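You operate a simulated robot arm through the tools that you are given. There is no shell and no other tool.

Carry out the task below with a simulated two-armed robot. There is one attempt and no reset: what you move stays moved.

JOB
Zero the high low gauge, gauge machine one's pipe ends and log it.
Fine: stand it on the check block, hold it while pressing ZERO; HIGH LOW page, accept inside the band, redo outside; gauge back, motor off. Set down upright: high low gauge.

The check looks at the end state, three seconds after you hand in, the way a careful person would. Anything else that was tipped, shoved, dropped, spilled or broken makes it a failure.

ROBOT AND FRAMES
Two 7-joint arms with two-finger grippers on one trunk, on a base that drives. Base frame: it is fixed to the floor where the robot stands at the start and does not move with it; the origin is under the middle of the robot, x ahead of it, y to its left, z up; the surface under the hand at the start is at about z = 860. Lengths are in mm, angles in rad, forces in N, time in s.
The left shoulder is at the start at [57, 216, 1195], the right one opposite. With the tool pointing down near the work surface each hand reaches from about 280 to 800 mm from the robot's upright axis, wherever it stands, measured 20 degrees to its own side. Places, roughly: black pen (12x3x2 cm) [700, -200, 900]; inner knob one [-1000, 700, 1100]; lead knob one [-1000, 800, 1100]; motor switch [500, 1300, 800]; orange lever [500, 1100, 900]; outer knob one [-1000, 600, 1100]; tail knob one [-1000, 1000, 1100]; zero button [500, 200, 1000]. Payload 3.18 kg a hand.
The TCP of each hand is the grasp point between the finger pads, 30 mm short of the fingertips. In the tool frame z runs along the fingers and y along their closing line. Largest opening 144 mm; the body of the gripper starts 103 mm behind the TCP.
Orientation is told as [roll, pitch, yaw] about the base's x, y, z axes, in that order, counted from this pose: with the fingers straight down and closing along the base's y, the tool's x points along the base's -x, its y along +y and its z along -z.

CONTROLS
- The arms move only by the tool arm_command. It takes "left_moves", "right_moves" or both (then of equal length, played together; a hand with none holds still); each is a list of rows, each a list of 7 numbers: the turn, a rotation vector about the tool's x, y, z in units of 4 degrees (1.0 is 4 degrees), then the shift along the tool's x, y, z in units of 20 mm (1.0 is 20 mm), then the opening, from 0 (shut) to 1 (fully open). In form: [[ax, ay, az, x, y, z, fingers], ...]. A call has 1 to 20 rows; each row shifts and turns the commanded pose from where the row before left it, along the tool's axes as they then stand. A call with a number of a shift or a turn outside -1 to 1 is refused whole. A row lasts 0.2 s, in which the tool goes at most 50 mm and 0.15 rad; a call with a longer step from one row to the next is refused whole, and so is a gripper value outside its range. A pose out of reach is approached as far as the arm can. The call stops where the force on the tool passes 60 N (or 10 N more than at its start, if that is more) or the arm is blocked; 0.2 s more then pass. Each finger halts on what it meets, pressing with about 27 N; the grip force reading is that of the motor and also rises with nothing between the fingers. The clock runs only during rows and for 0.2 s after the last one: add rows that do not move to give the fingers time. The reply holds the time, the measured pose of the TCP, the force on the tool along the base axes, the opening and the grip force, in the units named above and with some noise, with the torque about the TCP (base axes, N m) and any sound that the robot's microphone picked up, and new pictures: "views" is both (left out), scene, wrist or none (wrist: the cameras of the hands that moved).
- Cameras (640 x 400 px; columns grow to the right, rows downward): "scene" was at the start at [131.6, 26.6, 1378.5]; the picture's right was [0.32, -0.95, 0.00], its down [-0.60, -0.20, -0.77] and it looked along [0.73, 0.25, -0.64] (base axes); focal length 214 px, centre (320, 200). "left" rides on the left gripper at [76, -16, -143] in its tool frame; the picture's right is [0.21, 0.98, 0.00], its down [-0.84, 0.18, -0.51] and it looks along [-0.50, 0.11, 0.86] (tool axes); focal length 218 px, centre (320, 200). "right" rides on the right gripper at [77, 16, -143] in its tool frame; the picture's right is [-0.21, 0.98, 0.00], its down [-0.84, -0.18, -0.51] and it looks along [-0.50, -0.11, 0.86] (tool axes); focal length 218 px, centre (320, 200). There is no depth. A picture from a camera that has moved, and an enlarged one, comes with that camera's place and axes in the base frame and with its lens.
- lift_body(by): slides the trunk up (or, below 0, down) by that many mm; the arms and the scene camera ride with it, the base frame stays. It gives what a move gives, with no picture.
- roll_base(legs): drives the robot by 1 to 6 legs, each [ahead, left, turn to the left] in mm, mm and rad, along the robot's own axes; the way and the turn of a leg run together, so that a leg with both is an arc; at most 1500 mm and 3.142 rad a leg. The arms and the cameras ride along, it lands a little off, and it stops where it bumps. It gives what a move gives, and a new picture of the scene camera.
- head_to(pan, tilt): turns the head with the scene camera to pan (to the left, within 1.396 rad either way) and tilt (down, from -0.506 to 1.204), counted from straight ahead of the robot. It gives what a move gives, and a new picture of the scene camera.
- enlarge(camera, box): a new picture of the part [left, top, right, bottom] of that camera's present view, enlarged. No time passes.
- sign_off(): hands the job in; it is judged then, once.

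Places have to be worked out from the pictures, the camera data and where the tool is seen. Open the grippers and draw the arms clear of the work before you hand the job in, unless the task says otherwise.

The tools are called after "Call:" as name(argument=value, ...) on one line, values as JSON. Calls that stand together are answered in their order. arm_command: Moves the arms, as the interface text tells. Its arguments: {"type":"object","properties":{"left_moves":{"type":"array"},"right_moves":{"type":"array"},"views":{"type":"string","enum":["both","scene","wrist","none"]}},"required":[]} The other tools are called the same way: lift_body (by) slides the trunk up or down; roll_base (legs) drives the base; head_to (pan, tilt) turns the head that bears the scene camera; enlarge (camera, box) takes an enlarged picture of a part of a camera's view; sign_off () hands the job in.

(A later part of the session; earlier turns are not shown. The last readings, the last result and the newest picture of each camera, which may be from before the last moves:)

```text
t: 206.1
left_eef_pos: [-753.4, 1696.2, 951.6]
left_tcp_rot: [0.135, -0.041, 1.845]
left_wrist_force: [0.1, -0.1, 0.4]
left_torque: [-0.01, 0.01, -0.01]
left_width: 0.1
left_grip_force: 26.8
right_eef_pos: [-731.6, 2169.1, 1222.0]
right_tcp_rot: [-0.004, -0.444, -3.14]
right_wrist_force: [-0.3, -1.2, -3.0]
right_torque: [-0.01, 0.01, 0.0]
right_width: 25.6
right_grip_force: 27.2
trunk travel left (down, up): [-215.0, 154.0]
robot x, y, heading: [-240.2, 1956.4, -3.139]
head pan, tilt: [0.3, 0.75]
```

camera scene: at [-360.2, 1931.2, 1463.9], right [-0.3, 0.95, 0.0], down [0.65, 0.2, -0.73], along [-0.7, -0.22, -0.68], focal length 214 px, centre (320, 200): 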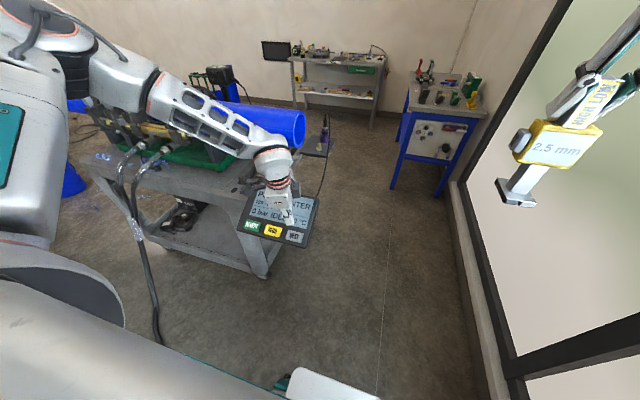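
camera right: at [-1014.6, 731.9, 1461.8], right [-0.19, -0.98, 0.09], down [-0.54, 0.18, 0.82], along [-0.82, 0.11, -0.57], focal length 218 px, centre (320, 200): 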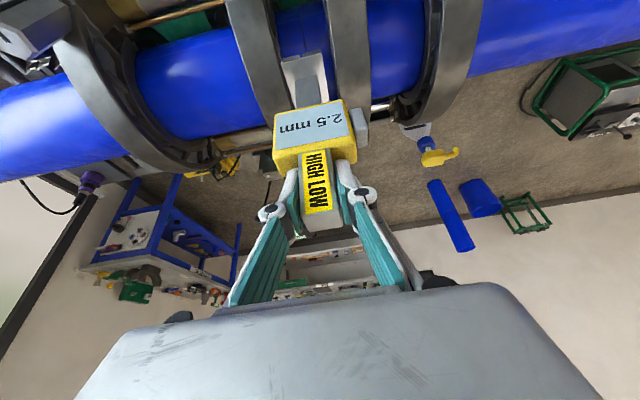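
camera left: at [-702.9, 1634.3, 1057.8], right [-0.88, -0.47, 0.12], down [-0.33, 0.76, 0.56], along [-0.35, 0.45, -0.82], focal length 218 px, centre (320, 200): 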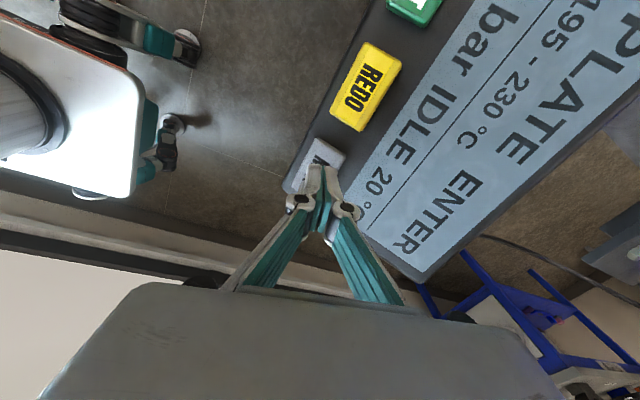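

Call:
arm_command(left_moves=[[0, 0, 0, -0.22, 0.06, 0.775, 0], [0, 0, 0, -0.22, 0.06, 0.775, 0], [0, 0, 0, 0, 0, 0, 0]], views="wrist")

Call:
arm_command(left_moves=[[0, 0, 0, 0, -0.04, 0.3, 0], [0, 0, 0, 0, -0.04, 0.2, 0], [0, 0, 0, 0, 0, 0, 0]], views="none")

```text
t: 206.9
left_eef_pos: [-761.4, 1704.6, 921.2]
left_tcp_rot: [0.132, -0.041, 1.843]
left_wrist_force: [-0.8, 0.1, 0.8]
left_torque: [0.0, -0.01, -0.02]
left_width: 0.0
left_grip_force: 27.3
right_eef_pos: [-730.5, 2168.7, 1220.6]
right_tcp_rot: [-0.003, -0.445, -3.14]
right_wrist_force: [0.4, 0.1, -2.8]
right_torque: [0.02, 0.01, 0.0]
right_width: 25.6
right_grip_force: 27.0
trunk travel left (down, up): [-215.0, 154.0]
robot x, y, heading: [-241.3, 1956.9, -3.138]
head pan, tilt: [0.3, 0.75]
camera left: at [-705.0, 1635.7, 1056.6], right [-0.88, -0.47, 0.12], down [-0.33, 0.76, 0.56], along [-0.35, 0.45, -0.82], focal length 218 px, centre (320, 200)
```

left: 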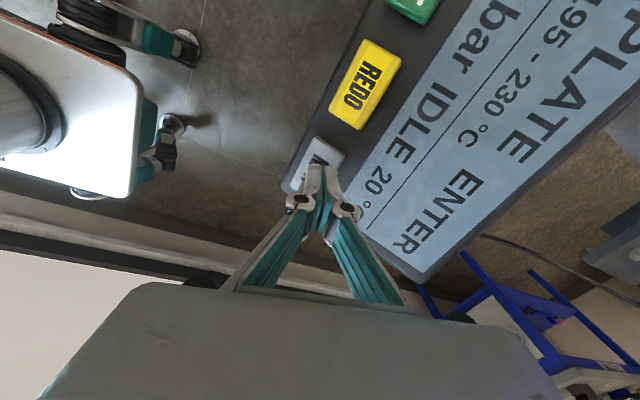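

```text
t: 207.7
left_eef_pos: [-761.3, 1705.8, 909.4]
left_tcp_rot: [0.133, -0.038, 1.845]
left_wrist_force: [-0.4, -0.8, 0.2]
left_torque: [0.01, -0.03, 0.0]
left_width: 0.1
left_grip_force: 26.7
right_eef_pos: [-732.0, 2167.6, 1221.1]
right_tcp_rot: [-0.004, -0.443, -3.141]
right_wrist_force: [-0.9, 0.7, -2.0]
right_torque: [0.0, -0.01, -0.01]
right_width: 25.6
right_grip_force: 27.1
trunk travel left (down, up): [-215.0, 154.0]
robot x, y, heading: [-239.4, 1957.7, -3.138]
head pan, tilt: [0.3, 0.75]
```

Call:
arm_command(left_moves=[[0, 0, 0, 0, -0.03, 0.2, 0], [0, 0, 0, 0, 0, 0, 0]], views="none")

Call:
arm_command(left_moves=[[0, 0, 0, 0, -0.03, 0.2, 0], [0, 0, 0, 0, 0, 0, 0]], views="none")

Call:
arm_command(left_moves=[[0, 0, 0, 0, -0.03, 0.2, 0], [0, 0, 0, 0, 0, 0, 0]], views="wrist")

```text
t: 208.3
left_eef_pos: [-761.4, 1705.2, 907.4]
left_tcp_rot: [0.134, -0.04, 1.843]
left_wrist_force: [0.0, 1.1, -0.9]
left_torque: [0.03, 0.05, 0.02]
left_width: 0.0
left_grip_force: 26.7
right_eef_pos: [-729.9, 2167.5, 1220.3]
right_tcp_rot: [-0.002, -0.442, -3.139]
right_wrist_force: [0.2, 0.2, -2.7]
right_torque: [0.0, 0.02, -0.02]
right_width: 25.7
right_grip_force: 26.7
trunk travel left (down, up): [-215.0, 154.0]
robot x, y, heading: [-243.5, 1954.8, -3.138]
head pan, tilt: [0.3, 0.75]
```

```text
t: 208.9
left_eef_pos: [-761.7, 1706.3, 902.8]
left_tcp_rot: [0.133, -0.042, 1.843]
left_wrist_force: [0.3, 0.3, 0.1]
left_torque: [-0.02, 0.02, 0.04]
left_width: 0.3
left_grip_force: 27.2
right_eef_pos: [-731.6, 2168.2, 1221.4]
right_tcp_rot: [-0.002, -0.443, -3.14]
right_wrist_force: [0.4, 0.1, -3.0]
right_torque: [0.02, -0.02, 0.0]
right_width: 25.8
right_grip_force: 26.9
trunk travel left (down, up): [-215.0, 154.0]
robot x, y, heading: [-242.4, 1954.3, -3.139]
head pan, tilt: [0.3, 0.75]
```

```text
t: 209.5
left_eef_pos: [-761.5, 1705.6, 898.5]
left_tcp_rot: [0.133, -0.039, 1.843]
left_wrist_force: [0.7, 0.5, 0.2]
left_torque: [0.02, 0.0, -0.02]
left_width: 0.2
left_grip_force: 27.5
right_eef_pos: [-731.6, 2169.3, 1220.0]
right_tcp_rot: [-0.003, -0.443, -3.14]
right_wrist_force: [0.6, -0.8, -2.7]
right_torque: [-0.02, 0.01, -0.01]
right_width: 25.7
right_grip_force: 27.5
trunk travel left (down, up): [-215.0, 154.0]
robot x, y, heading: [-242.3, 1957.0, -3.142]
head pan, tilt: [0.3, 0.75]
camera left: at [-704.8, 1636.3, 1034.9], right [-0.88, -0.47, 0.12], down [-0.33, 0.76, 0.56], along [-0.35, 0.45, -0.82], focal length 218 px, centre (320, 200)
```

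left: 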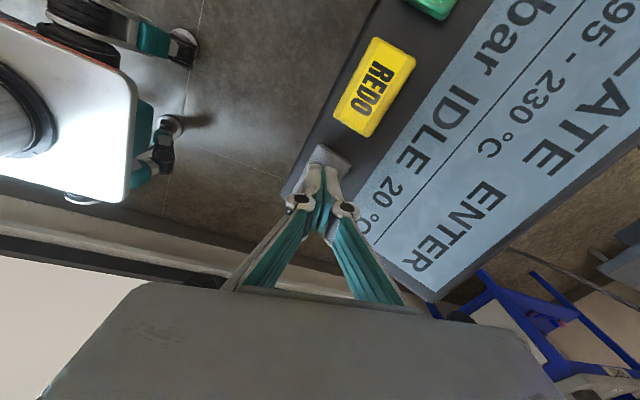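

Call:
arm_command(left_moves=[[0, 0, 0, 0, -0.03, 0.2, 0], [0, 0, 0, 0, 0, 0, 0]], views="none")

Call:
arm_command(left_moves=[[0, 0, 0, 0, -0.03, 0.2, 0], [0, 0, 0, 0, 0, 0, 0]], views="scene")

Call:
enlarge(camera="scene", box=[230, 160, 330, 260])

```text
t: 210.1
left_eef_pos: [-762.4, 1705.7, 894.8]
left_tcp_rot: [0.133, -0.04, 1.842]
left_wrist_force: [0.1, 0.0, 2.3]
left_torque: [0.0, 0.01, 0.02]
left_width: 0.2
left_grip_force: 26.9
right_eef_pos: [-730.4, 2168.3, 1221.5]
right_tcp_rot: [-0.003, -0.444, -3.142]
right_wrist_force: [-0.5, -0.1, -2.0]
right_torque: [-0.01, -0.01, 0.01]
right_width: 25.6
right_grip_force: 27.2
trunk travel left (down, up): [-215.0, 154.0]
robot x, y, heading: [-243.0, 1954.3, -3.139]
head pan, tilt: [0.3, 0.75]
```

```text
t: 210.7
left_eef_pos: [-761.7, 1706.2, 891.3]
left_tcp_rot: [0.135, -0.041, 1.844]
left_wrist_force: [1.0, 0.5, 5.8]
left_torque: [0.05, 0.05, -0.03]
left_width: 0.0
left_grip_force: 27.0
right_eef_pos: [-731.1, 2170.4, 1220.2]
right_tcp_rot: [-0.003, -0.444, -3.141]
right_wrist_force: [-0.4, -1.0, -2.9]
right_torque: [0.0, 0.01, -0.01]
right_width: 25.6
right_grip_force: 27.0
trunk travel left (down, up): [-215.0, 154.0]
robot x, y, heading: [-243.9, 1957.4, -3.139]
head pan, tilt: [0.3, 0.75]
heard: click
camera scene: at [-403.2, 1931.2, 1311.6], right [-0.3, 0.95, 0.0], down [0.65, 0.2, -0.73], along [-0.7, -0.22, -0.68], focal length 214 px, centre (320, 200)
```

scene: 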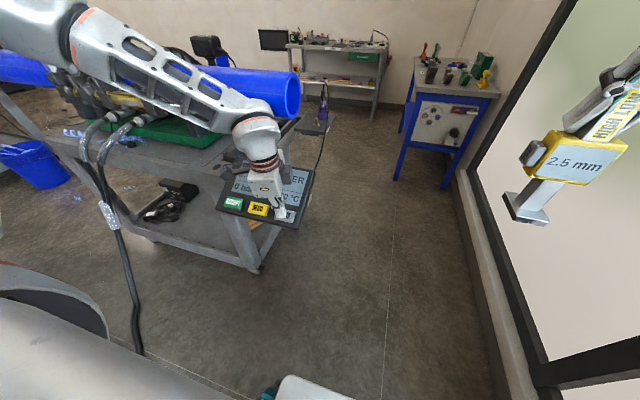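

```text
4.00 times, centred on (280, 210) of scene
camera zoom: at [-403.2, 1931.2, 1311.6], right [-0.3, 0.95, 0.0], down [0.65, 0.2, -0.73], along [-0.7, -0.22, -0.68], focal length 858 px, centre (480, 160)
```

zoom: 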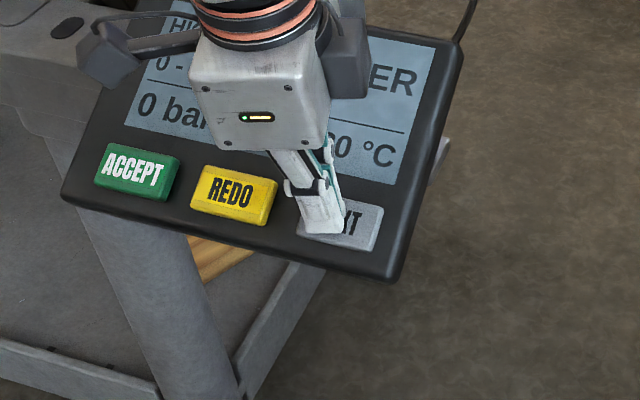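

Click. The page seems to have changed to "HI…". Raise a bit and read the screen.

Call:
arm_command(left_moves=[[0, 0, 0, 0, 0.1, -0.8, 0], [0, 0, 0, 0, 0.1, -0.9, 0], [0, 0, 0, 0, 0.1, -0.9, 0], [0, 0, 0, 0, 0, 0, 0]], views="wrist")

Call:
enlarge(camera="left", box=[280, 0, 640, 300])

```text
t: 211.7
left_eef_pos: [-761.0, 1706.2, 941.8]
left_tcp_rot: [0.132, -0.038, 1.844]
left_wrist_force: [-0.1, 0.3, 1.3]
left_torque: [-0.03, -0.01, 0.04]
left_width: 0.1
left_grip_force: 27.4
right_eef_pos: [-732.6, 2168.2, 1219.7]
right_tcp_rot: [-0.004, -0.442, -3.139]
right_wrist_force: [-0.4, 0.0, -2.7]
right_torque: [0.04, -0.01, 0.01]
right_width: 25.7
right_grip_force: 27.3
trunk travel left (down, up): [-215.0, 154.0]
robot x, y, heading: [-238.4, 1955.3, -3.136]
head pan, tilt: [0.3, 0.75]
camera left: at [-703.9, 1635.9, 1078.8], right [-0.88, -0.47, 0.12], down [-0.33, 0.76, 0.56], along [-0.35, 0.45, -0.82], focal length 218 px, centre (320, 200)
```

left: 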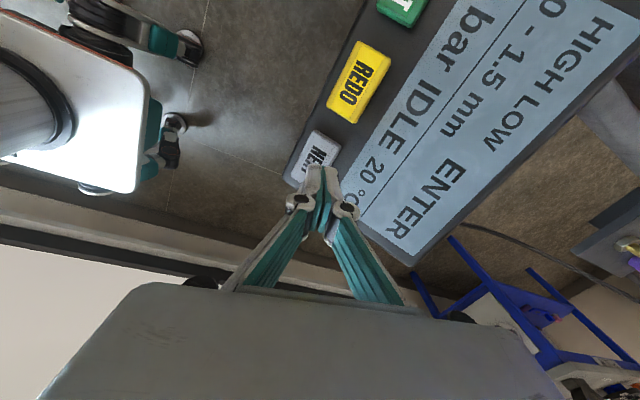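

```text
1.33 times, centred on (460, 150) of left
camera zoom: at [-703.9, 1635.9, 1078.8], right [-0.88, -0.47, 0.12], down [-0.33, 0.76, 0.56], along [-0.35, 0.45, -0.82], focal length 291 px, centre (133, 267)
```

zoom: 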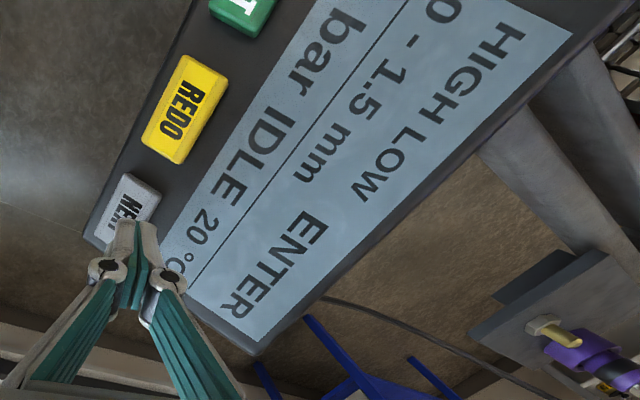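

The HIGH LOW page shows band 0–1.5 mm; the gauge read 2.5 mm, which is outside, so REDO is the right button. Move over REDO.

Call:
arm_command(left_moves=[[0, 0, 0, 0.955, 0.296, 0, 0], [0, 0, 0, 0.955, 0.296, 0, 0], [0, 0, 0, 0.955, 0.296, 0, 0], [0, 0, 0, 0.955, 0.296, 0, 0], [0, 0, 0, 0, 0, 0, 0]], views="both")

Call:
enlarge(camera="scene", box=[210, 150, 330, 250])

```text
t: 212.9
left_eef_pos: [-763.2, 1624.3, 943.1]
left_tcp_rot: [0.133, -0.04, 1.844]
left_wrist_force: [0.6, -0.4, -0.5]
left_torque: [0.01, -0.01, 0.02]
left_width: 0.1
left_grip_force: 26.6
right_eef_pos: [-731.7, 2169.0, 1219.5]
right_tcp_rot: [-0.003, -0.444, -3.141]
right_wrist_force: [-0.2, 0.5, -3.1]
right_torque: [0.04, 0.03, -0.02]
right_width: 25.7
right_grip_force: 26.8
trunk travel left (down, up): [-215.0, 154.0]
robot x, y, heading: [-241.1, 1956.2, -3.141]
head pan, tilt: [0.3, 0.75]
camera scene: at [-403.8, 1931.3, 1311.4], right [-0.3, 0.95, 0.0], down [0.65, 0.2, -0.73], along [-0.7, -0.22, -0.68], focal length 214 px, centre (320, 200)
camera left: at [-706.2, 1555.3, 1078.8], right [-0.88, -0.47, 0.12], down [-0.33, 0.76, 0.56], along [-0.35, 0.45, -0.82], focal length 218 px, centre (320, 200)
```

scene: 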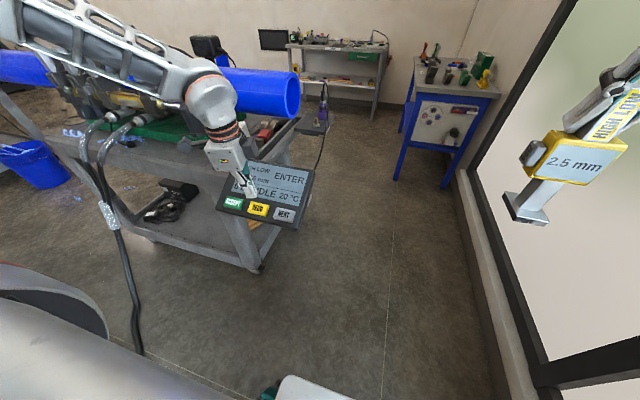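
left: 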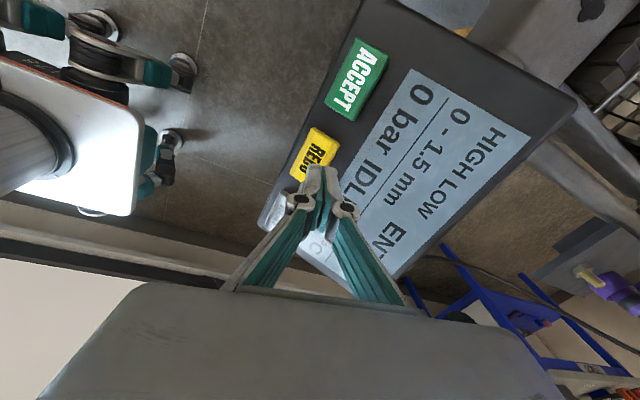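

```text
4.00 times, centred on (270, 200) of scene
camera zoom: at [-403.8, 1931.3, 1311.4], right [-0.3, 0.95, 0.0], down [0.65, 0.2, -0.73], along [-0.7, -0.22, -0.68], focal length 858 px, centre (520, 200)
```

zoom: 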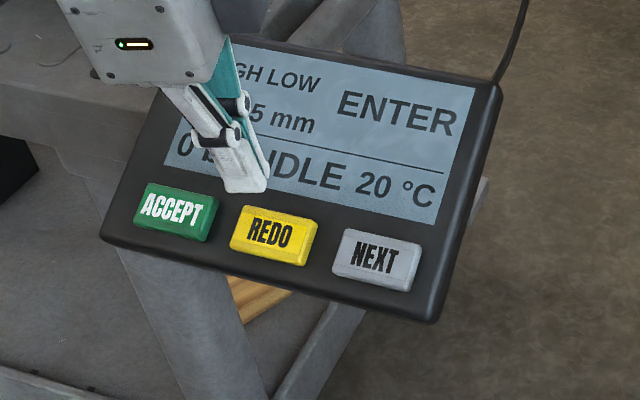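

Call:
arm_command(left_moves=[[0, 0, 0, 0.04, -0.13, 0.99, 0], [0, 0, 0, 0.04, -0.13, 0.95, 0], [0, 0, 0, 0, 0, 0, 0]], views="none")

Call:
enlarge(camera="scene", box=[210, 150, 330, 250])

Call:
arm_command(left_moves=[[0, 0, 0, 0, -0.03, 0.2, 0], [0, 0, 0, 0, 0, 0, 0]], views="none")

Call:
arm_command(left_moves=[[0, 0, 0, 0, -0.03, 0.2, 0], [0, 0, 0, 0, 0, 0, 0]], views="none")

```text
t: 213.7
left_eef_pos: [-762.4, 1625.1, 904.7]
left_tcp_rot: [0.132, -0.037, 1.844]
left_wrist_force: [0.6, 0.5, 0.3]
left_torque: [0.0, -0.01, 0.05]
left_width: 0.0
left_grip_force: 26.7
right_eef_pos: [-731.3, 2168.1, 1221.6]
right_tcp_rot: [-0.003, -0.444, -3.14]
right_wrist_force: [0.0, 0.7, -3.2]
right_torque: [0.01, 0.03, 0.02]
right_width: 25.8
right_grip_force: 27.1
trunk travel left (down, up): [-215.0, 154.0]
robot x, y, heading: [-240.8, 1957.4, -3.136]
head pan, tilt: [0.3, 0.75]
```

```text
4.00 times, centred on (270, 200) of scene
camera zoom: at [-403.4, 1930.9, 1311.5], right [-0.3, 0.95, 0.0], down [0.65, 0.2, -0.73], along [-0.7, -0.22, -0.68], focal length 858 px, centre (520, 200)
```

zoom: 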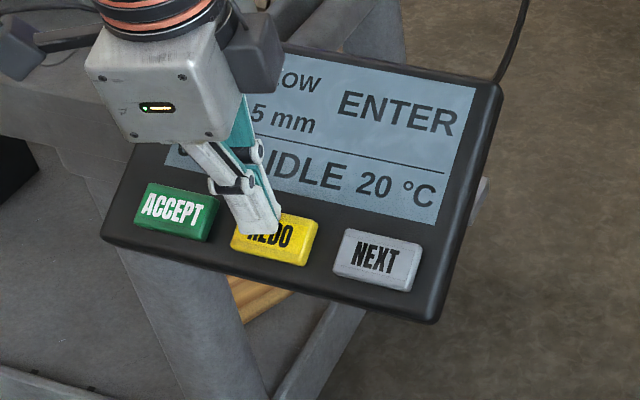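

```text
t: 214.3
left_eef_pos: [-762.0, 1625.5, 900.3]
left_tcp_rot: [0.133, -0.04, 1.844]
left_wrist_force: [0.3, 0.6, -0.1]
left_torque: [0.0, -0.03, -0.01]
left_width: 0.0
left_grip_force: 27.0
right_eef_pos: [-730.9, 2168.7, 1221.0]
right_tcp_rot: [-0.004, -0.444, -3.141]
right_wrist_force: [0.5, -0.1, -2.6]
right_torque: [-0.03, -0.01, -0.01]
right_width: 25.6
right_grip_force: 27.2
trunk travel left (down, up): [-215.0, 154.0]
robot x, y, heading: [-244.9, 1956.8, -3.139]
head pan, tilt: [0.3, 0.75]
```

```text
t: 214.9
left_eef_pos: [-762.5, 1624.9, 896.5]
left_tcp_rot: [0.135, -0.04, 1.843]
left_wrist_force: [0.1, 0.7, 2.0]
left_torque: [0.04, -0.01, 0.01]
left_width: 0.1
left_grip_force: 27.1
right_eef_pos: [-730.8, 2168.2, 1220.6]
right_tcp_rot: [-0.004, -0.442, -3.141]
right_wrist_force: [0.8, 0.5, -2.5]
right_torque: [0.0, 0.01, 0.01]
right_width: 25.8
right_grip_force: 26.8
trunk travel left (down, up): [-215.0, 154.0]
robot x, y, heading: [-239.8, 1957.1, -3.141]
head pan, tilt: [0.3, 0.75]
```

Call:
arm_command(left_moves=[[0, 0, 0, 0, -0.03, 0.2, 0], [0, 0, 0, 0, 0, 0, 0]], views="none")

```text
t: 215.5
left_eef_pos: [-761.4, 1625.5, 892.4]
left_tcp_rot: [0.133, -0.039, 1.842]
left_wrist_force: [0.3, 0.5, 3.3]
left_torque: [0.04, 0.05, 0.0]
left_width: 0.0
left_grip_force: 27.2
right_eef_pos: [-730.6, 2167.4, 1221.0]
right_tcp_rot: [-0.004, -0.443, -3.14]
right_wrist_force: [-0.1, -0.4, -2.2]
right_torque: [-0.01, 0.02, -0.02]
right_width: 25.5
right_grip_force: 27.6
trunk travel left (down, up): [-215.0, 154.0]
robot x, y, heading: [-240.4, 1958.2, -3.141]
head pan, tilt: [0.3, 0.75]
heard: click
```

Click. Back off and read the screen.

Call:
arm_command(left_moves=[[0, 0, 0, 0, 0.1, -0.8, 0], [0, 0, 0, 0, 0.1, -0.95, 0], [0, 0, 0, 0, 0.1, -0.95, 0], [0, 0, 0, 0, 0.1, -0.95, 0], [0, 0, 0, 0, 0.1, -0.95, 0], [0, 0, 0, 0, 0, 0, 0]], views="both")

Call:
enlarge(camera="left", box=[260, 20, 560, 260])

Call:
enlarge(camera="scene", box=[210, 150, 330, 250])

```text
t: 216.9
left_eef_pos: [-759.2, 1622.2, 983.7]
left_tcp_rot: [0.132, -0.038, 1.843]
left_wrist_force: [0.7, -0.1, 0.8]
left_torque: [0.01, 0.0, 0.01]
left_width: 0.0
left_grip_force: 26.6
right_eef_pos: [-731.9, 2168.8, 1220.4]
right_tcp_rot: [-0.003, -0.442, -3.139]
right_wrist_force: [-0.5, -0.2, -1.7]
right_torque: [0.01, 0.02, 0.0]
right_width: 25.7
right_grip_force: 27.4
trunk travel left (down, up): [-215.0, 154.0]
robot x, y, heading: [-238.1, 1957.1, -3.132]
head pan, tilt: [0.3, 0.75]
camera scene: at [-404.0, 1930.9, 1311.3], right [-0.3, 0.95, 0.0], down [0.65, 0.2, -0.73], along [-0.7, -0.22, -0.68], focal length 214 px, centre (320, 200)
camera left: at [-701.8, 1553.5, 1119.6], right [-0.88, -0.47, 0.12], down [-0.33, 0.76, 0.56], along [-0.35, 0.45, -0.82], focal length 218 px, centre (320, 200)
```

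scene: 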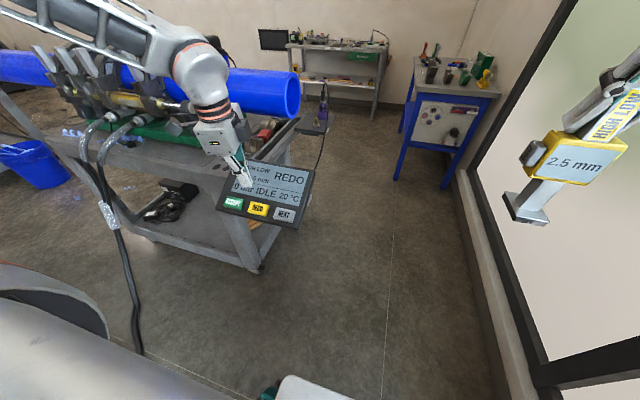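
left: 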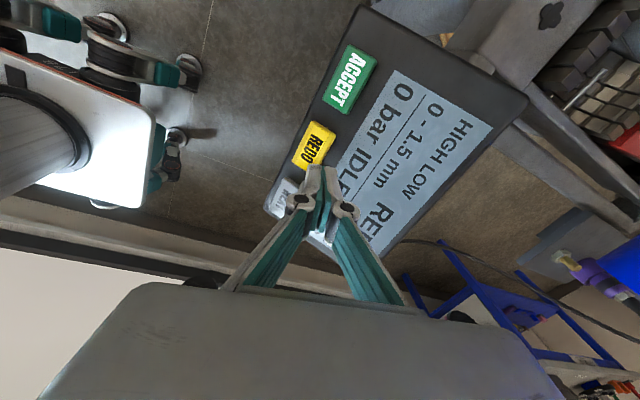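

```text
1.67 times, centred on (410, 140) of left
camera zoom: at [-701.8, 1553.5, 1119.6], right [-0.88, -0.47, 0.12], down [-0.33, 0.76, 0.56], along [-0.35, 0.45, -0.82], focal length 364 px, centre (170, 300)
```

zoom: 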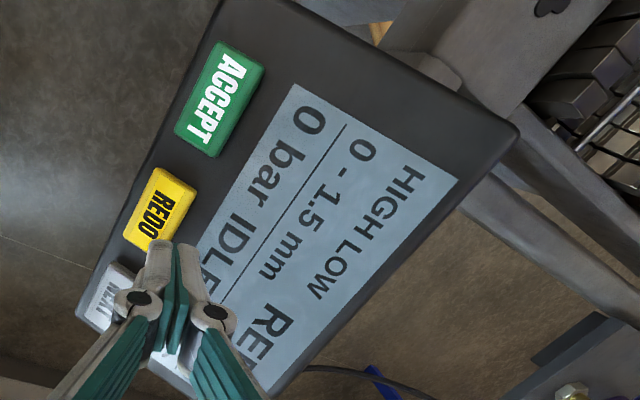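

```text
4.00 times, centred on (270, 200) of scene
camera zoom: at [-404.0, 1930.9, 1311.3], right [-0.3, 0.95, 0.0], down [0.65, 0.2, -0.73], along [-0.7, -0.22, -0.68], focal length 858 px, centre (520, 200)
```

zoom: 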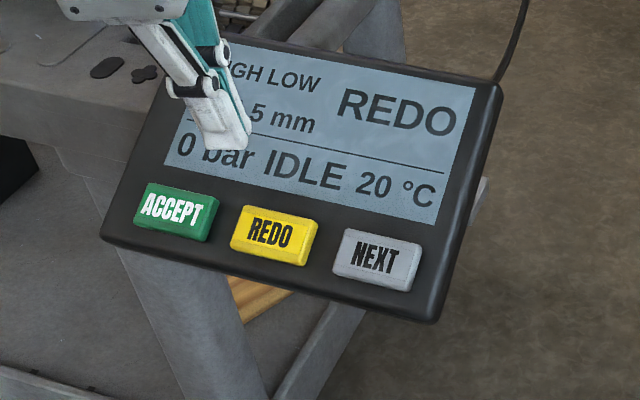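

The HIGH LOW page now shows REDO – logged. Withdraw the left hand up and back.

Call:
arm_command(left_moves=[[0, 0, 0, -0.04, 0.13, -0.99, 0], [0, 0, 0, -0.04, 0.13, -0.99, 0], [0, 0, 0, -0.04, 0.13, -0.99, 0], [0, 0, 0, -0.04, 0.13, -0.99, 0], [0, 0, 0, -0.04, 0.13, -0.99, 0], [0, 0, 0, -0.04, 0.13, -0.99, 0], [0, 0, 0, -0.04, 0.13, -0.99, 0], [0, 0, 0, -0.04, 0.13, -0.99, 0], [0, 0, 0, -0.04, 0.13, -0.99, 0], [0, 0, 0, 0.8, -0.7, 0, 0], [0, 0, 0, 0.8, -0.7, 0, 0], [0, 0, 0, 0.8, -0.7, 0, 0], [0, 0, 0, 0.8, -0.7, 0, 0], [0, 0, 0, 0.8, -0.7, 0, 0], [0, 0, 0, 0.8, -0.7, 0, 0], [0, 0, 0, 0.8, -0.7, 0, 0]], views="scene")

```text
t: 220.3
left_eef_pos: [-634.2, 1540.9, 1146.8]
left_tcp_rot: [0.134, -0.039, 1.842]
left_wrist_force: [0.9, 0.5, -0.3]
left_torque: [-0.01, 0.05, 0.01]
left_width: 0.1
left_grip_force: 27.3
right_eef_pos: [-731.6, 2167.9, 1220.9]
right_tcp_rot: [-0.004, -0.443, -3.14]
right_wrist_force: [-0.3, 0.0, -2.9]
right_torque: [0.03, 0.02, -0.02]
right_width: 25.6
right_grip_force: 26.8
trunk travel left (down, up): [-215.0, 154.0]
robot x, y, heading: [-240.7, 1958.8, -3.134]
head pan, tilt: [0.3, 0.75]
camera scene: at [-402.9, 1930.7, 1311.6], right [-0.3, 0.95, 0.0], down [0.65, 0.2, -0.73], along [-0.7, -0.22, -0.68], focal length 214 px, centre (320, 200)
```

scene: 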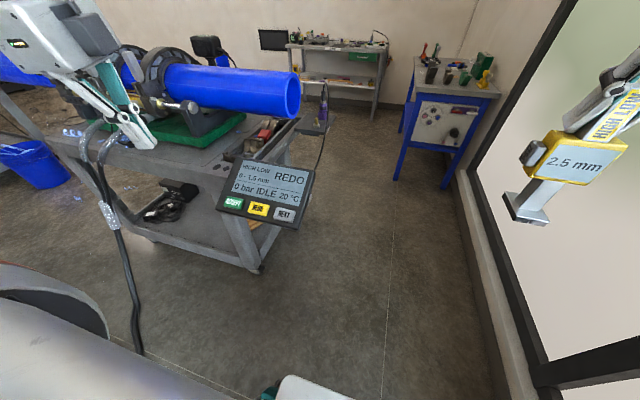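

Raise the trunk for clearance, then drive back over the ramp and turn to the bench.

Call:
lift_body(by=140)

Call:
roll_base(legs=[[-190, 0, 0], [0, 1420, 0]])

```text
t: 221.9
left_eef_pos: [-634.9, 1539.9, 1286.2]
left_tcp_rot: [0.133, -0.038, 1.844]
left_wrist_force: [0.7, 0.2, 0.2]
left_torque: [0.01, 0.03, 0.02]
left_width: 0.0
left_grip_force: 27.5
right_eef_pos: [-731.9, 2169.1, 1360.0]
right_tcp_rot: [-0.003, -0.444, -3.141]
right_wrist_force: [-0.4, -0.4, -2.4]
right_torque: [0.0, -0.01, 0.02]
right_width: 25.5
right_grip_force: 27.3
trunk travel left (down, up): [-355.0, 14.0]
robot x, y, heading: [-238.4, 1957.3, -3.136]
head pan, tilt: [0.3, 0.75]
```

```text
t: 235.5
left_eef_pos: [-432.9, 143.7, 1285.8]
left_tcp_rot: [0.132, -0.039, 1.855]
left_wrist_force: [0.8, 0.3, 0.1]
left_torque: [-0.02, 0.0, 0.02]
left_width: 0.0
left_grip_force: 26.6
right_eef_pos: [-536.1, 768.9, 1361.1]
right_tcp_rot: [-0.003, -0.444, -3.128]
right_wrist_force: [0.0, 0.8, -2.6]
right_torque: [0.01, -0.01, 0.04]
right_width: 25.8
right_grip_force: 27.2
trunk travel left (down, up): [-355.0, 14.0]
robot x, y, heading: [-44.1, 563.0, -3.126]
head pan, tilt: [0.3, 0.75]
camera scene: at [-161.3, 536.9, 1454.3], right [-0.31, 0.95, 0.0], down [0.65, 0.21, -0.73], along [-0.7, -0.23, -0.68], focal length 214 px, centre (320, 200)
```

scene: 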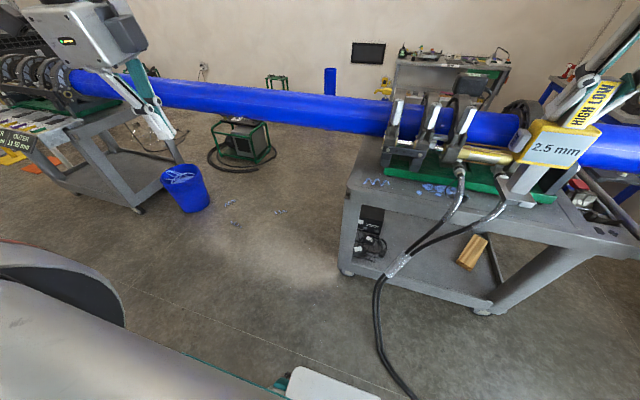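

Call:
roll_base(legs=[[130, 170, 0], [0, 0, 3.126]])

Call:
head_to(pan=-0.25, tilt=0.75)

```text
t: 244.8
left_eef_pos: [240.0, 791.2, 1286.5]
left_tcp_rot: [0.134, -0.038, -1.339]
left_wrist_force: [-0.3, -0.4, 0.0]
left_torque: [0.01, -0.02, -0.03]
left_width: 0.0
left_grip_force: 27.5
right_eef_pos: [311.8, 160.2, 1360.8]
right_tcp_rot: [-0.003, -0.443, -0.037]
right_wrist_force: [-0.8, -0.2, -2.8]
right_torque: [0.02, -0.01, 0.01]
right_width: 25.6
right_grip_force: 26.6
trunk travel left (down, up): [-355.0, 14.0]
robot x, y, heading: [-172.8, 387.9, -0.035]
head pan, tilt: [0.3, 0.75]
camera scene: at [-50.6, 410.7, 1454.3], right [0.26, -0.97, 0.0], down [-0.66, -0.18, -0.73], along [0.71, 0.19, -0.68], focal length 214 px, centre (320, 200)
```

scene: 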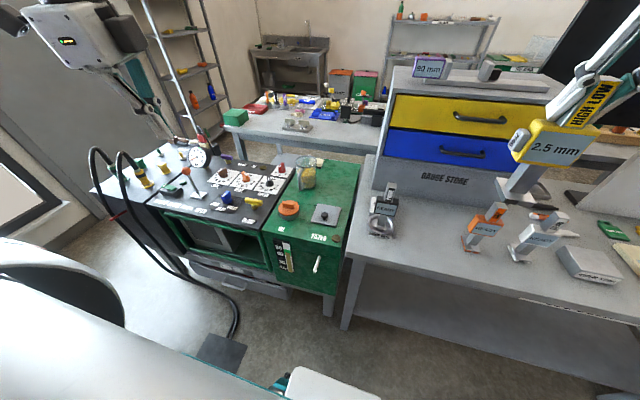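

```text
t: 245.8
left_eef_pos: [240.0, 792.1, 1286.0]
left_tcp_rot: [0.134, -0.037, -1.336]
left_wrist_force: [0.7, 1.0, 0.4]
left_torque: [0.03, -0.02, 0.03]
left_width: 0.1
left_grip_force: 27.1
right_eef_pos: [311.6, 161.2, 1360.7]
right_tcp_rot: [-0.003, -0.444, -0.036]
right_wrist_force: [-0.4, 0.3, -2.5]
right_torque: [0.02, -0.03, -0.01]
right_width: 25.5
right_grip_force: 27.3
trunk travel left (down, up): [-355.0, 14.0]
robot x, y, heading: [-168.4, 391.7, -0.034]
head pan, tilt: [-0.25, 0.75]
camera scene: at [-51.1, 365.7, 1454.3], right [-0.28, -0.96, 0.0], down [-0.65, 0.19, -0.73], along [0.7, -0.21, -0.68], focal length 214 px, centre (320, 200)
```

scene: 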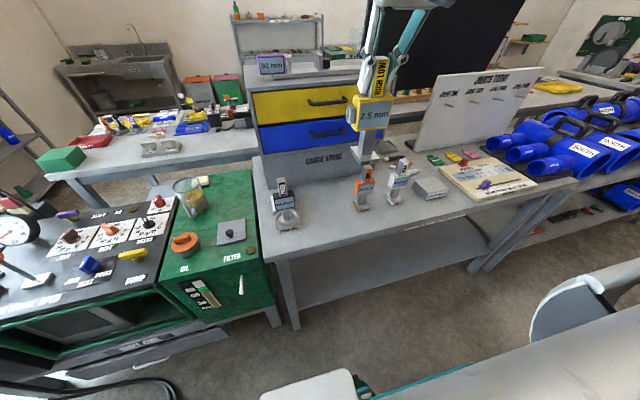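

Call:
roll_base(legs=[[0, 0, 0.035], [164, 3, 0]])

Call:
enlarge(camera="right", box=[160, 0, 480, 200])

```text
t: 247.6
left_eef_pos: [390.2, 809.9, 1286.7]
left_tcp_rot: [0.133, -0.038, -1.299]
left_wrist_force: [-0.2, 0.0, -0.5]
left_torque: [0.03, 0.04, 0.0]
left_width: 0.0
left_grip_force: 27.4
right_eef_pos: [486.1, 182.1, 1360.2]
right_tcp_rot: [-0.003, -0.44, -0.001]
right_wrist_force: [1.1, -0.2, -3.3]
right_torque: [0.0, -0.01, -0.05]
right_width: 25.5
right_grip_force: 27.1
trunk travel left (down, up): [-355.0, 14.0]
robot x, y, heading: [-4.0, 398.5, 0.001]
head pan, tilt: [-0.25, 0.75]
camera scene: at [115.4, 373.3, 1454.2], right [-0.25, -0.97, 0.0], down [-0.66, 0.17, -0.73], along [0.71, -0.18, -0.68], focal length 214 px, centre (320, 200)
```

scene: 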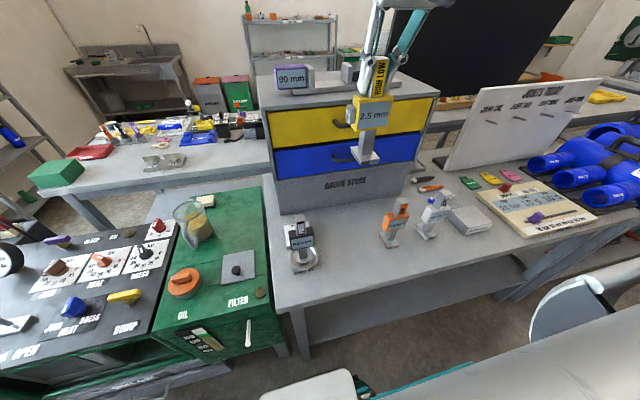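

```text
2.00 times, centred on (320, 100) of right
camera zoom: at [356.7, 199.1, 1457.1], right [0.19, 0.98, 0.09], down [0.54, -0.18, 0.82], along [0.82, -0.11, -0.57], focal length 436 px, centre (320, 400)
```

zoom: 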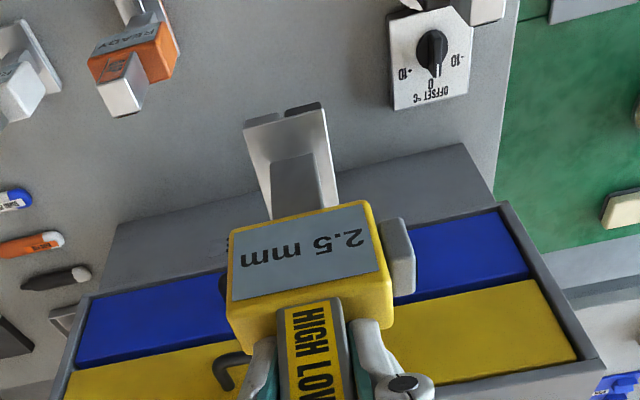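

Right above its home spot. Raise the left hand for safety, lower the trunk 200 mm, then check.

Call:
arm_command(left_moves=[[0, 0, 0, 0, 0.1, -0.99, 0], [0, 0, 0, 0, 0.1, -0.99, 0], [0, 0, 0, 0, 0.1, -0.99, 0], [0, 0, 0, 0, 0.1, -0.99, 0], [0, 0, 0, 0, 0.1, -0.99, 0]], views="none")

Call:
lift_body(by=-200)

Call:
enlarge(camera="scene", box=[230, 60, 450, 260])

Call:
enlarge(camera="right", box=[160, 0, 480, 200])

```text
t: 248.8
left_eef_pos: [384.9, 813.4, 1386.6]
left_tcp_rot: [0.134, -0.041, -1.3]
left_wrist_force: [0.5, -0.6, 0.3]
left_torque: [-0.01, -0.03, 0.0]
left_width: 0.0
left_grip_force: 27.1
right_eef_pos: [484.0, 181.1, 1360.3]
right_tcp_rot: [-0.002, -0.443, -0.002]
right_wrist_force: [0.2, 1.2, -4.0]
right_torque: [0.01, 0.02, 0.01]
right_width: 25.7
right_grip_force: 27.2
trunk travel left (down, up): [-355.0, 14.0]
robot x, y, heading: [-6.3, 390.7, 0.002]
head pan, tilt: [-0.25, 0.75]
```

```text
t: 251.0
left_eef_pos: [383.7, 813.0, 1187.3]
left_tcp_rot: [0.136, -0.039, -1.3]
left_wrist_force: [0.3, 0.1, 0.1]
left_torque: [0.02, -0.05, -0.01]
left_width: 0.0
left_grip_force: 27.2
right_eef_pos: [484.1, 182.5, 1163.0]
right_tcp_rot: [-0.004, -0.447, 0.003]
right_wrist_force: [0.2, -0.2, -3.0]
right_torque: [-0.02, -0.01, -0.02]
right_width: 25.5
right_grip_force: 27.2
trunk travel left (down, up): [-155.0, 214.0]
robot x, y, heading: [-3.0, 392.7, -0.001]
head pan, tilt: [-0.25, 0.75]
```

```text
2.00 times, centred on (340, 160) of scene
camera zoom: at [211.5, 373.4, 1246.7], right [-0.25, -0.97, 0.0], down [-0.66, 0.17, -0.73], along [0.71, -0.18, -0.68], focal length 429 px, centre (280, 280)
```

zoom: 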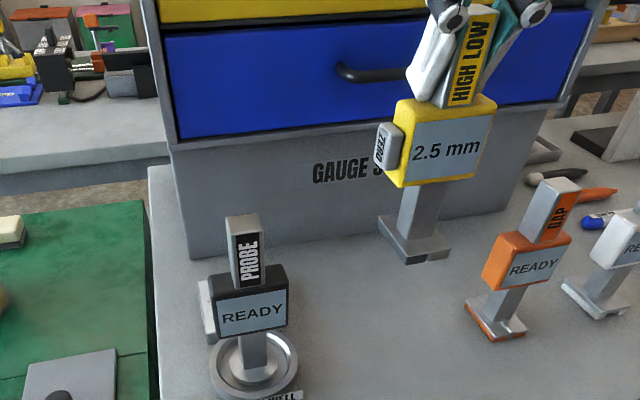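

```text
2.00 times, centred on (320, 100) of right
camera zoom: at [354.3, 199.0, 1258.4], right [0.19, 0.98, 0.09], down [0.54, -0.18, 0.82], along [0.82, -0.11, -0.56], focal length 436 px, centre (320, 400)
```

zoom: 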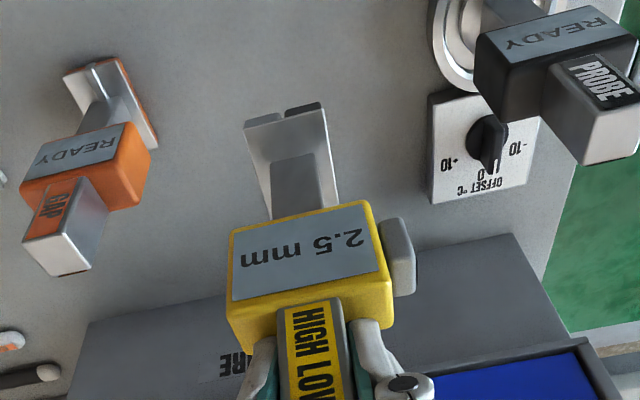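

Aligned with the home spot. Lower 120 mm, then creep.

Call:
arm_command(right_moves=[[0, 0, 0, 0.431, 0, 0.902, 0], [0, 0, 0, 0.431, 0, 0.902, 0], [0, 0, 0, 0.431, 0, 0.902, 0], [0, 0, 0, 0.431, 0, 0.902, 0], [0, 0, 0, 0.431, 0, 0.902, 0], [0, 0, 0, 0.431, 0, 0.902, 0], [0, 0, 0, 0, 0, 0, 0]], views="none")

Call:
arm_command(right_moves=[[0, 0, 0, 0.108, 0, 0.225, 0], [0, 0, 0, 0.065, 0, 0.135, 0], [0, 0, 0, 0, 0, 0, 0]], views="both")

Call:
enlarge(camera="scene", box=[270, 100, 450, 260])

```text
t: 252.6
left_eef_pos: [385.2, 812.1, 1186.8]
left_tcp_rot: [0.134, -0.04, -1.299]
left_wrist_force: [0.3, 0.9, 0.4]
left_torque: [0.04, -0.01, 0.02]
left_width: 0.0
left_grip_force: 27.1
right_eef_pos: [484.3, 181.9, 1041.4]
right_tcp_rot: [-0.004, -0.444, -0.001]
right_wrist_force: [0.3, -0.5, -2.3]
right_torque: [-0.02, 0.0, 0.03]
right_width: 25.7
right_grip_force: 26.7
trunk travel left (down, up): [-155.0, 214.0]
robot x, y, heading: [-7.5, 394.7, 0.001]
head pan, tilt: [-0.25, 0.75]
```

```text
t: 253.4
left_eef_pos: [384.7, 812.9, 1185.8]
left_tcp_rot: [0.132, -0.038, -1.3]
left_wrist_force: [0.1, -0.3, -0.1]
left_torque: [-0.04, -0.01, -0.05]
left_width: 0.0
left_grip_force: 27.0
right_eef_pos: [484.3, 180.7, 1033.1]
right_tcp_rot: [-0.003, -0.442, 0.002]
right_wrist_force: [1.4, 0.7, -2.9]
right_torque: [-0.02, -0.04, 0.02]
right_width: 25.7
right_grip_force: 27.3
trunk travel left (down, up): [-155.0, 214.0]
robot x, y, heading: [-7.0, 397.4, 0.003]
head pan, tilt: [-0.25, 0.75]
camera scene: at [212.6, 373.4, 1246.3], right [-0.25, -0.97, 0.0], down [-0.66, 0.17, -0.73], along [0.71, -0.18, -0.68], focal length 214 px, centre (320, 200)
camera right: at [355.5, 198.8, 1129.6], right [0.19, 0.98, 0.09], down [0.54, -0.18, 0.82], along [0.82, -0.11, -0.57], focal length 218 px, centre (320, 200)
```

scene: 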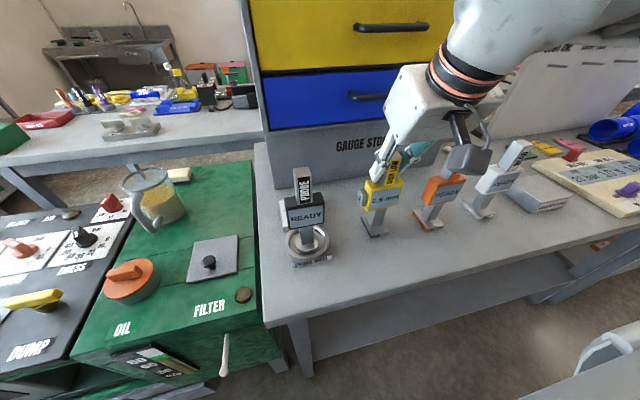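
right: 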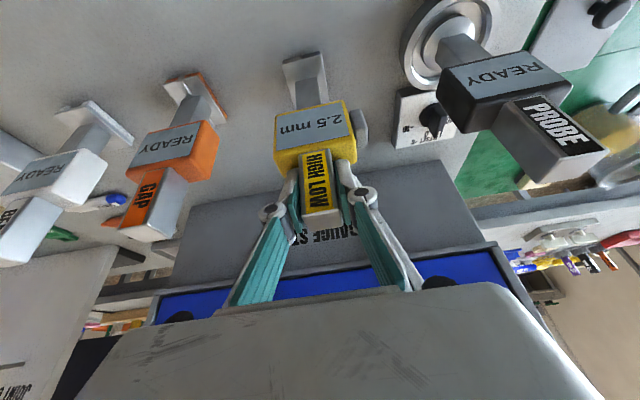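

```text
2.50 times, centred on (360, 180) of scene
camera zoom: at [212.6, 373.4, 1246.3], right [-0.25, -0.97, 0.0], down [-0.66, 0.17, -0.73], along [0.71, -0.18, -0.68], focal length 536 px, centre (220, 250)
```

zoom: 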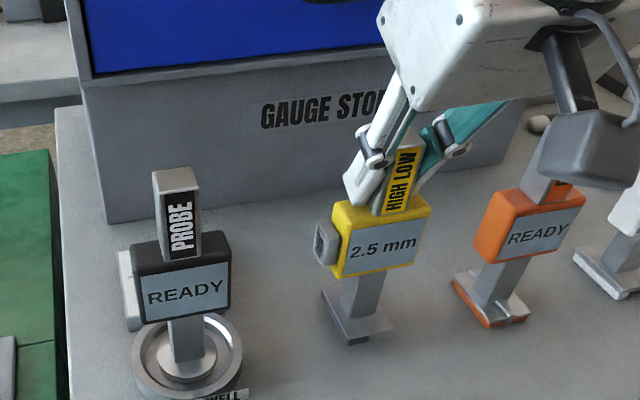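

Call:
arm_command(right_moves=[[0, 0, 0, 0.065, 0, 0.135, 0], [0, 0, 0, 0, 0, 0, 0]], views="none")

Call:
arm_command(right_moves=[[0, 0, 0, 0.065, 0, 0.135, 0], [0, 0, 0, 0, 0, 0, 0]], views="none")

Call:
arm_command(right_moves=[[0, 0, 0, 0.065, 0, 0.135, 0], [0, 0, 0, 0, 0, 0, 0]], views="none")

```text
t: 254.0
left_eef_pos: [386.3, 812.5, 1185.3]
left_tcp_rot: [0.133, -0.04, -1.3]
left_wrist_force: [-0.5, 0.0, -0.7]
left_torque: [0.0, 0.0, -0.01]
left_width: 0.0
left_grip_force: 27.3
right_eef_pos: [483.9, 182.1, 1030.5]
right_tcp_rot: [-0.004, -0.443, 0.0]
right_wrist_force: [0.5, -0.6, -3.1]
right_torque: [0.01, -0.02, 0.02]
right_width: 25.4
right_grip_force: 27.1
trunk travel left (down, up): [-155.0, 214.0]
robot x, y, heading: [-5.6, 395.7, 0.004]
head pan, tilt: [-0.25, 0.75]
```

```text
t: 254.6
left_eef_pos: [384.8, 812.4, 1186.3]
left_tcp_rot: [0.133, -0.04, -1.3]
left_wrist_force: [0.3, 0.9, 0.1]
left_torque: [-0.02, 0.0, -0.02]
left_width: 0.0
left_grip_force: 26.7
right_eef_pos: [483.6, 181.2, 1027.1]
right_tcp_rot: [-0.004, -0.444, 0.001]
right_wrist_force: [-0.1, -0.2, -2.3]
right_torque: [0.03, -0.01, -0.01]
right_width: 25.7
right_grip_force: 27.2
trunk travel left (down, up): [-155.0, 214.0]
robot x, y, heading: [-7.6, 396.6, 0.004]
head pan, tilt: [-0.25, 0.75]
```

```text
t: 255.2
left_eef_pos: [385.1, 811.6, 1185.5]
left_tcp_rot: [0.132, -0.039, -1.3]
left_wrist_force: [0.2, 0.0, 0.1]
left_torque: [0.0, 0.03, -0.02]
left_width: 0.2
left_grip_force: 26.9
right_eef_pos: [483.5, 181.6, 1024.9]
right_tcp_rot: [-0.004, -0.443, 0.0]
right_wrist_force: [0.3, 0.0, -1.8]
right_torque: [0.0, 0.01, 0.01]
right_width: 25.9
right_grip_force: 27.3
trunk travel left (down, up): [-155.0, 214.0]
robot x, y, heading: [-7.7, 394.0, 0.005]
head pan, tilt: [-0.25, 0.75]
```

Call:
arm_command(right_moves=[[0, 0, 0, 0.043, 0, 0.09, 0], [0, 0, 0, 0, 0, 0, 0]], views="none")

Call:
arm_command(right_moves=[[0, 0, 0, 0.043, 0, 0.09, 0], [0, 0, 0, 0, 0, 0, 0]], views="none")

Call:
enlarge(camera="scene", box=[330, 140, 430, 250])

```text
t: 255.8
left_eef_pos: [384.8, 812.7, 1185.5]
left_tcp_rot: [0.134, -0.038, -1.3]
left_wrist_force: [0.1, -1.0, 0.3]
left_torque: [0.01, -0.03, -0.01]
left_width: 0.1
left_grip_force: 26.5
right_eef_pos: [484.2, 181.6, 1023.0]
right_tcp_rot: [-0.005, -0.444, 0.001]
right_wrist_force: [-0.6, 0.8, -2.3]
right_torque: [-0.04, 0.01, 0.02]
right_width: 25.8
right_grip_force: 26.7
trunk travel left (down, up): [-155.0, 214.0]
robot x, y, heading: [-7.2, 393.8, 0.003]
head pan, tilt: [-0.25, 0.75]
```

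```text
t: 256.4
left_eef_pos: [385.3, 813.5, 1186.2]
left_tcp_rot: [0.134, -0.043, -1.3]
left_wrist_force: [0.3, 0.0, 0.5]
left_torque: [0.02, 0.02, -0.01]
left_width: 0.1
left_grip_force: 27.8
right_eef_pos: [485.1, 181.6, 1020.6]
right_tcp_rot: [-0.004, -0.447, 0.001]
right_wrist_force: [-1.8, -0.8, 2.7]
right_torque: [-0.06, 0.26, 0.04]
right_width: 25.6
right_grip_force: 26.9
trunk travel left (down, up): [-155.0, 214.0]
robot x, y, heading: [-10.7, 392.7, 0.004]
head pan, tilt: [-0.25, 0.75]
```

```text
3.64 times, centred on (380, 195) of scene
camera zoom: at [212.2, 373.4, 1246.5], right [-0.25, -0.97, 0.0], down [-0.66, 0.17, -0.73], along [0.71, -0.18, -0.68], focal length 780 px, centre (102, 218)
```

zoom: 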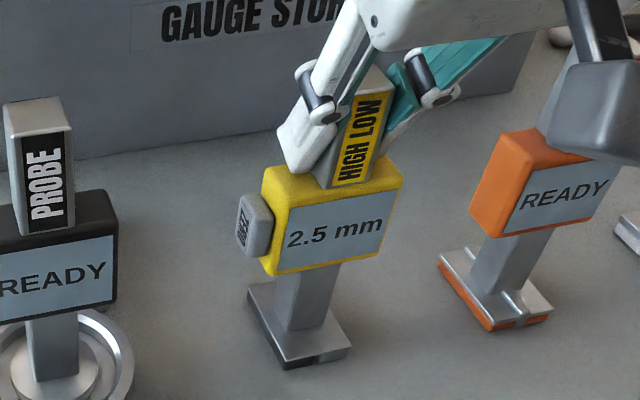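

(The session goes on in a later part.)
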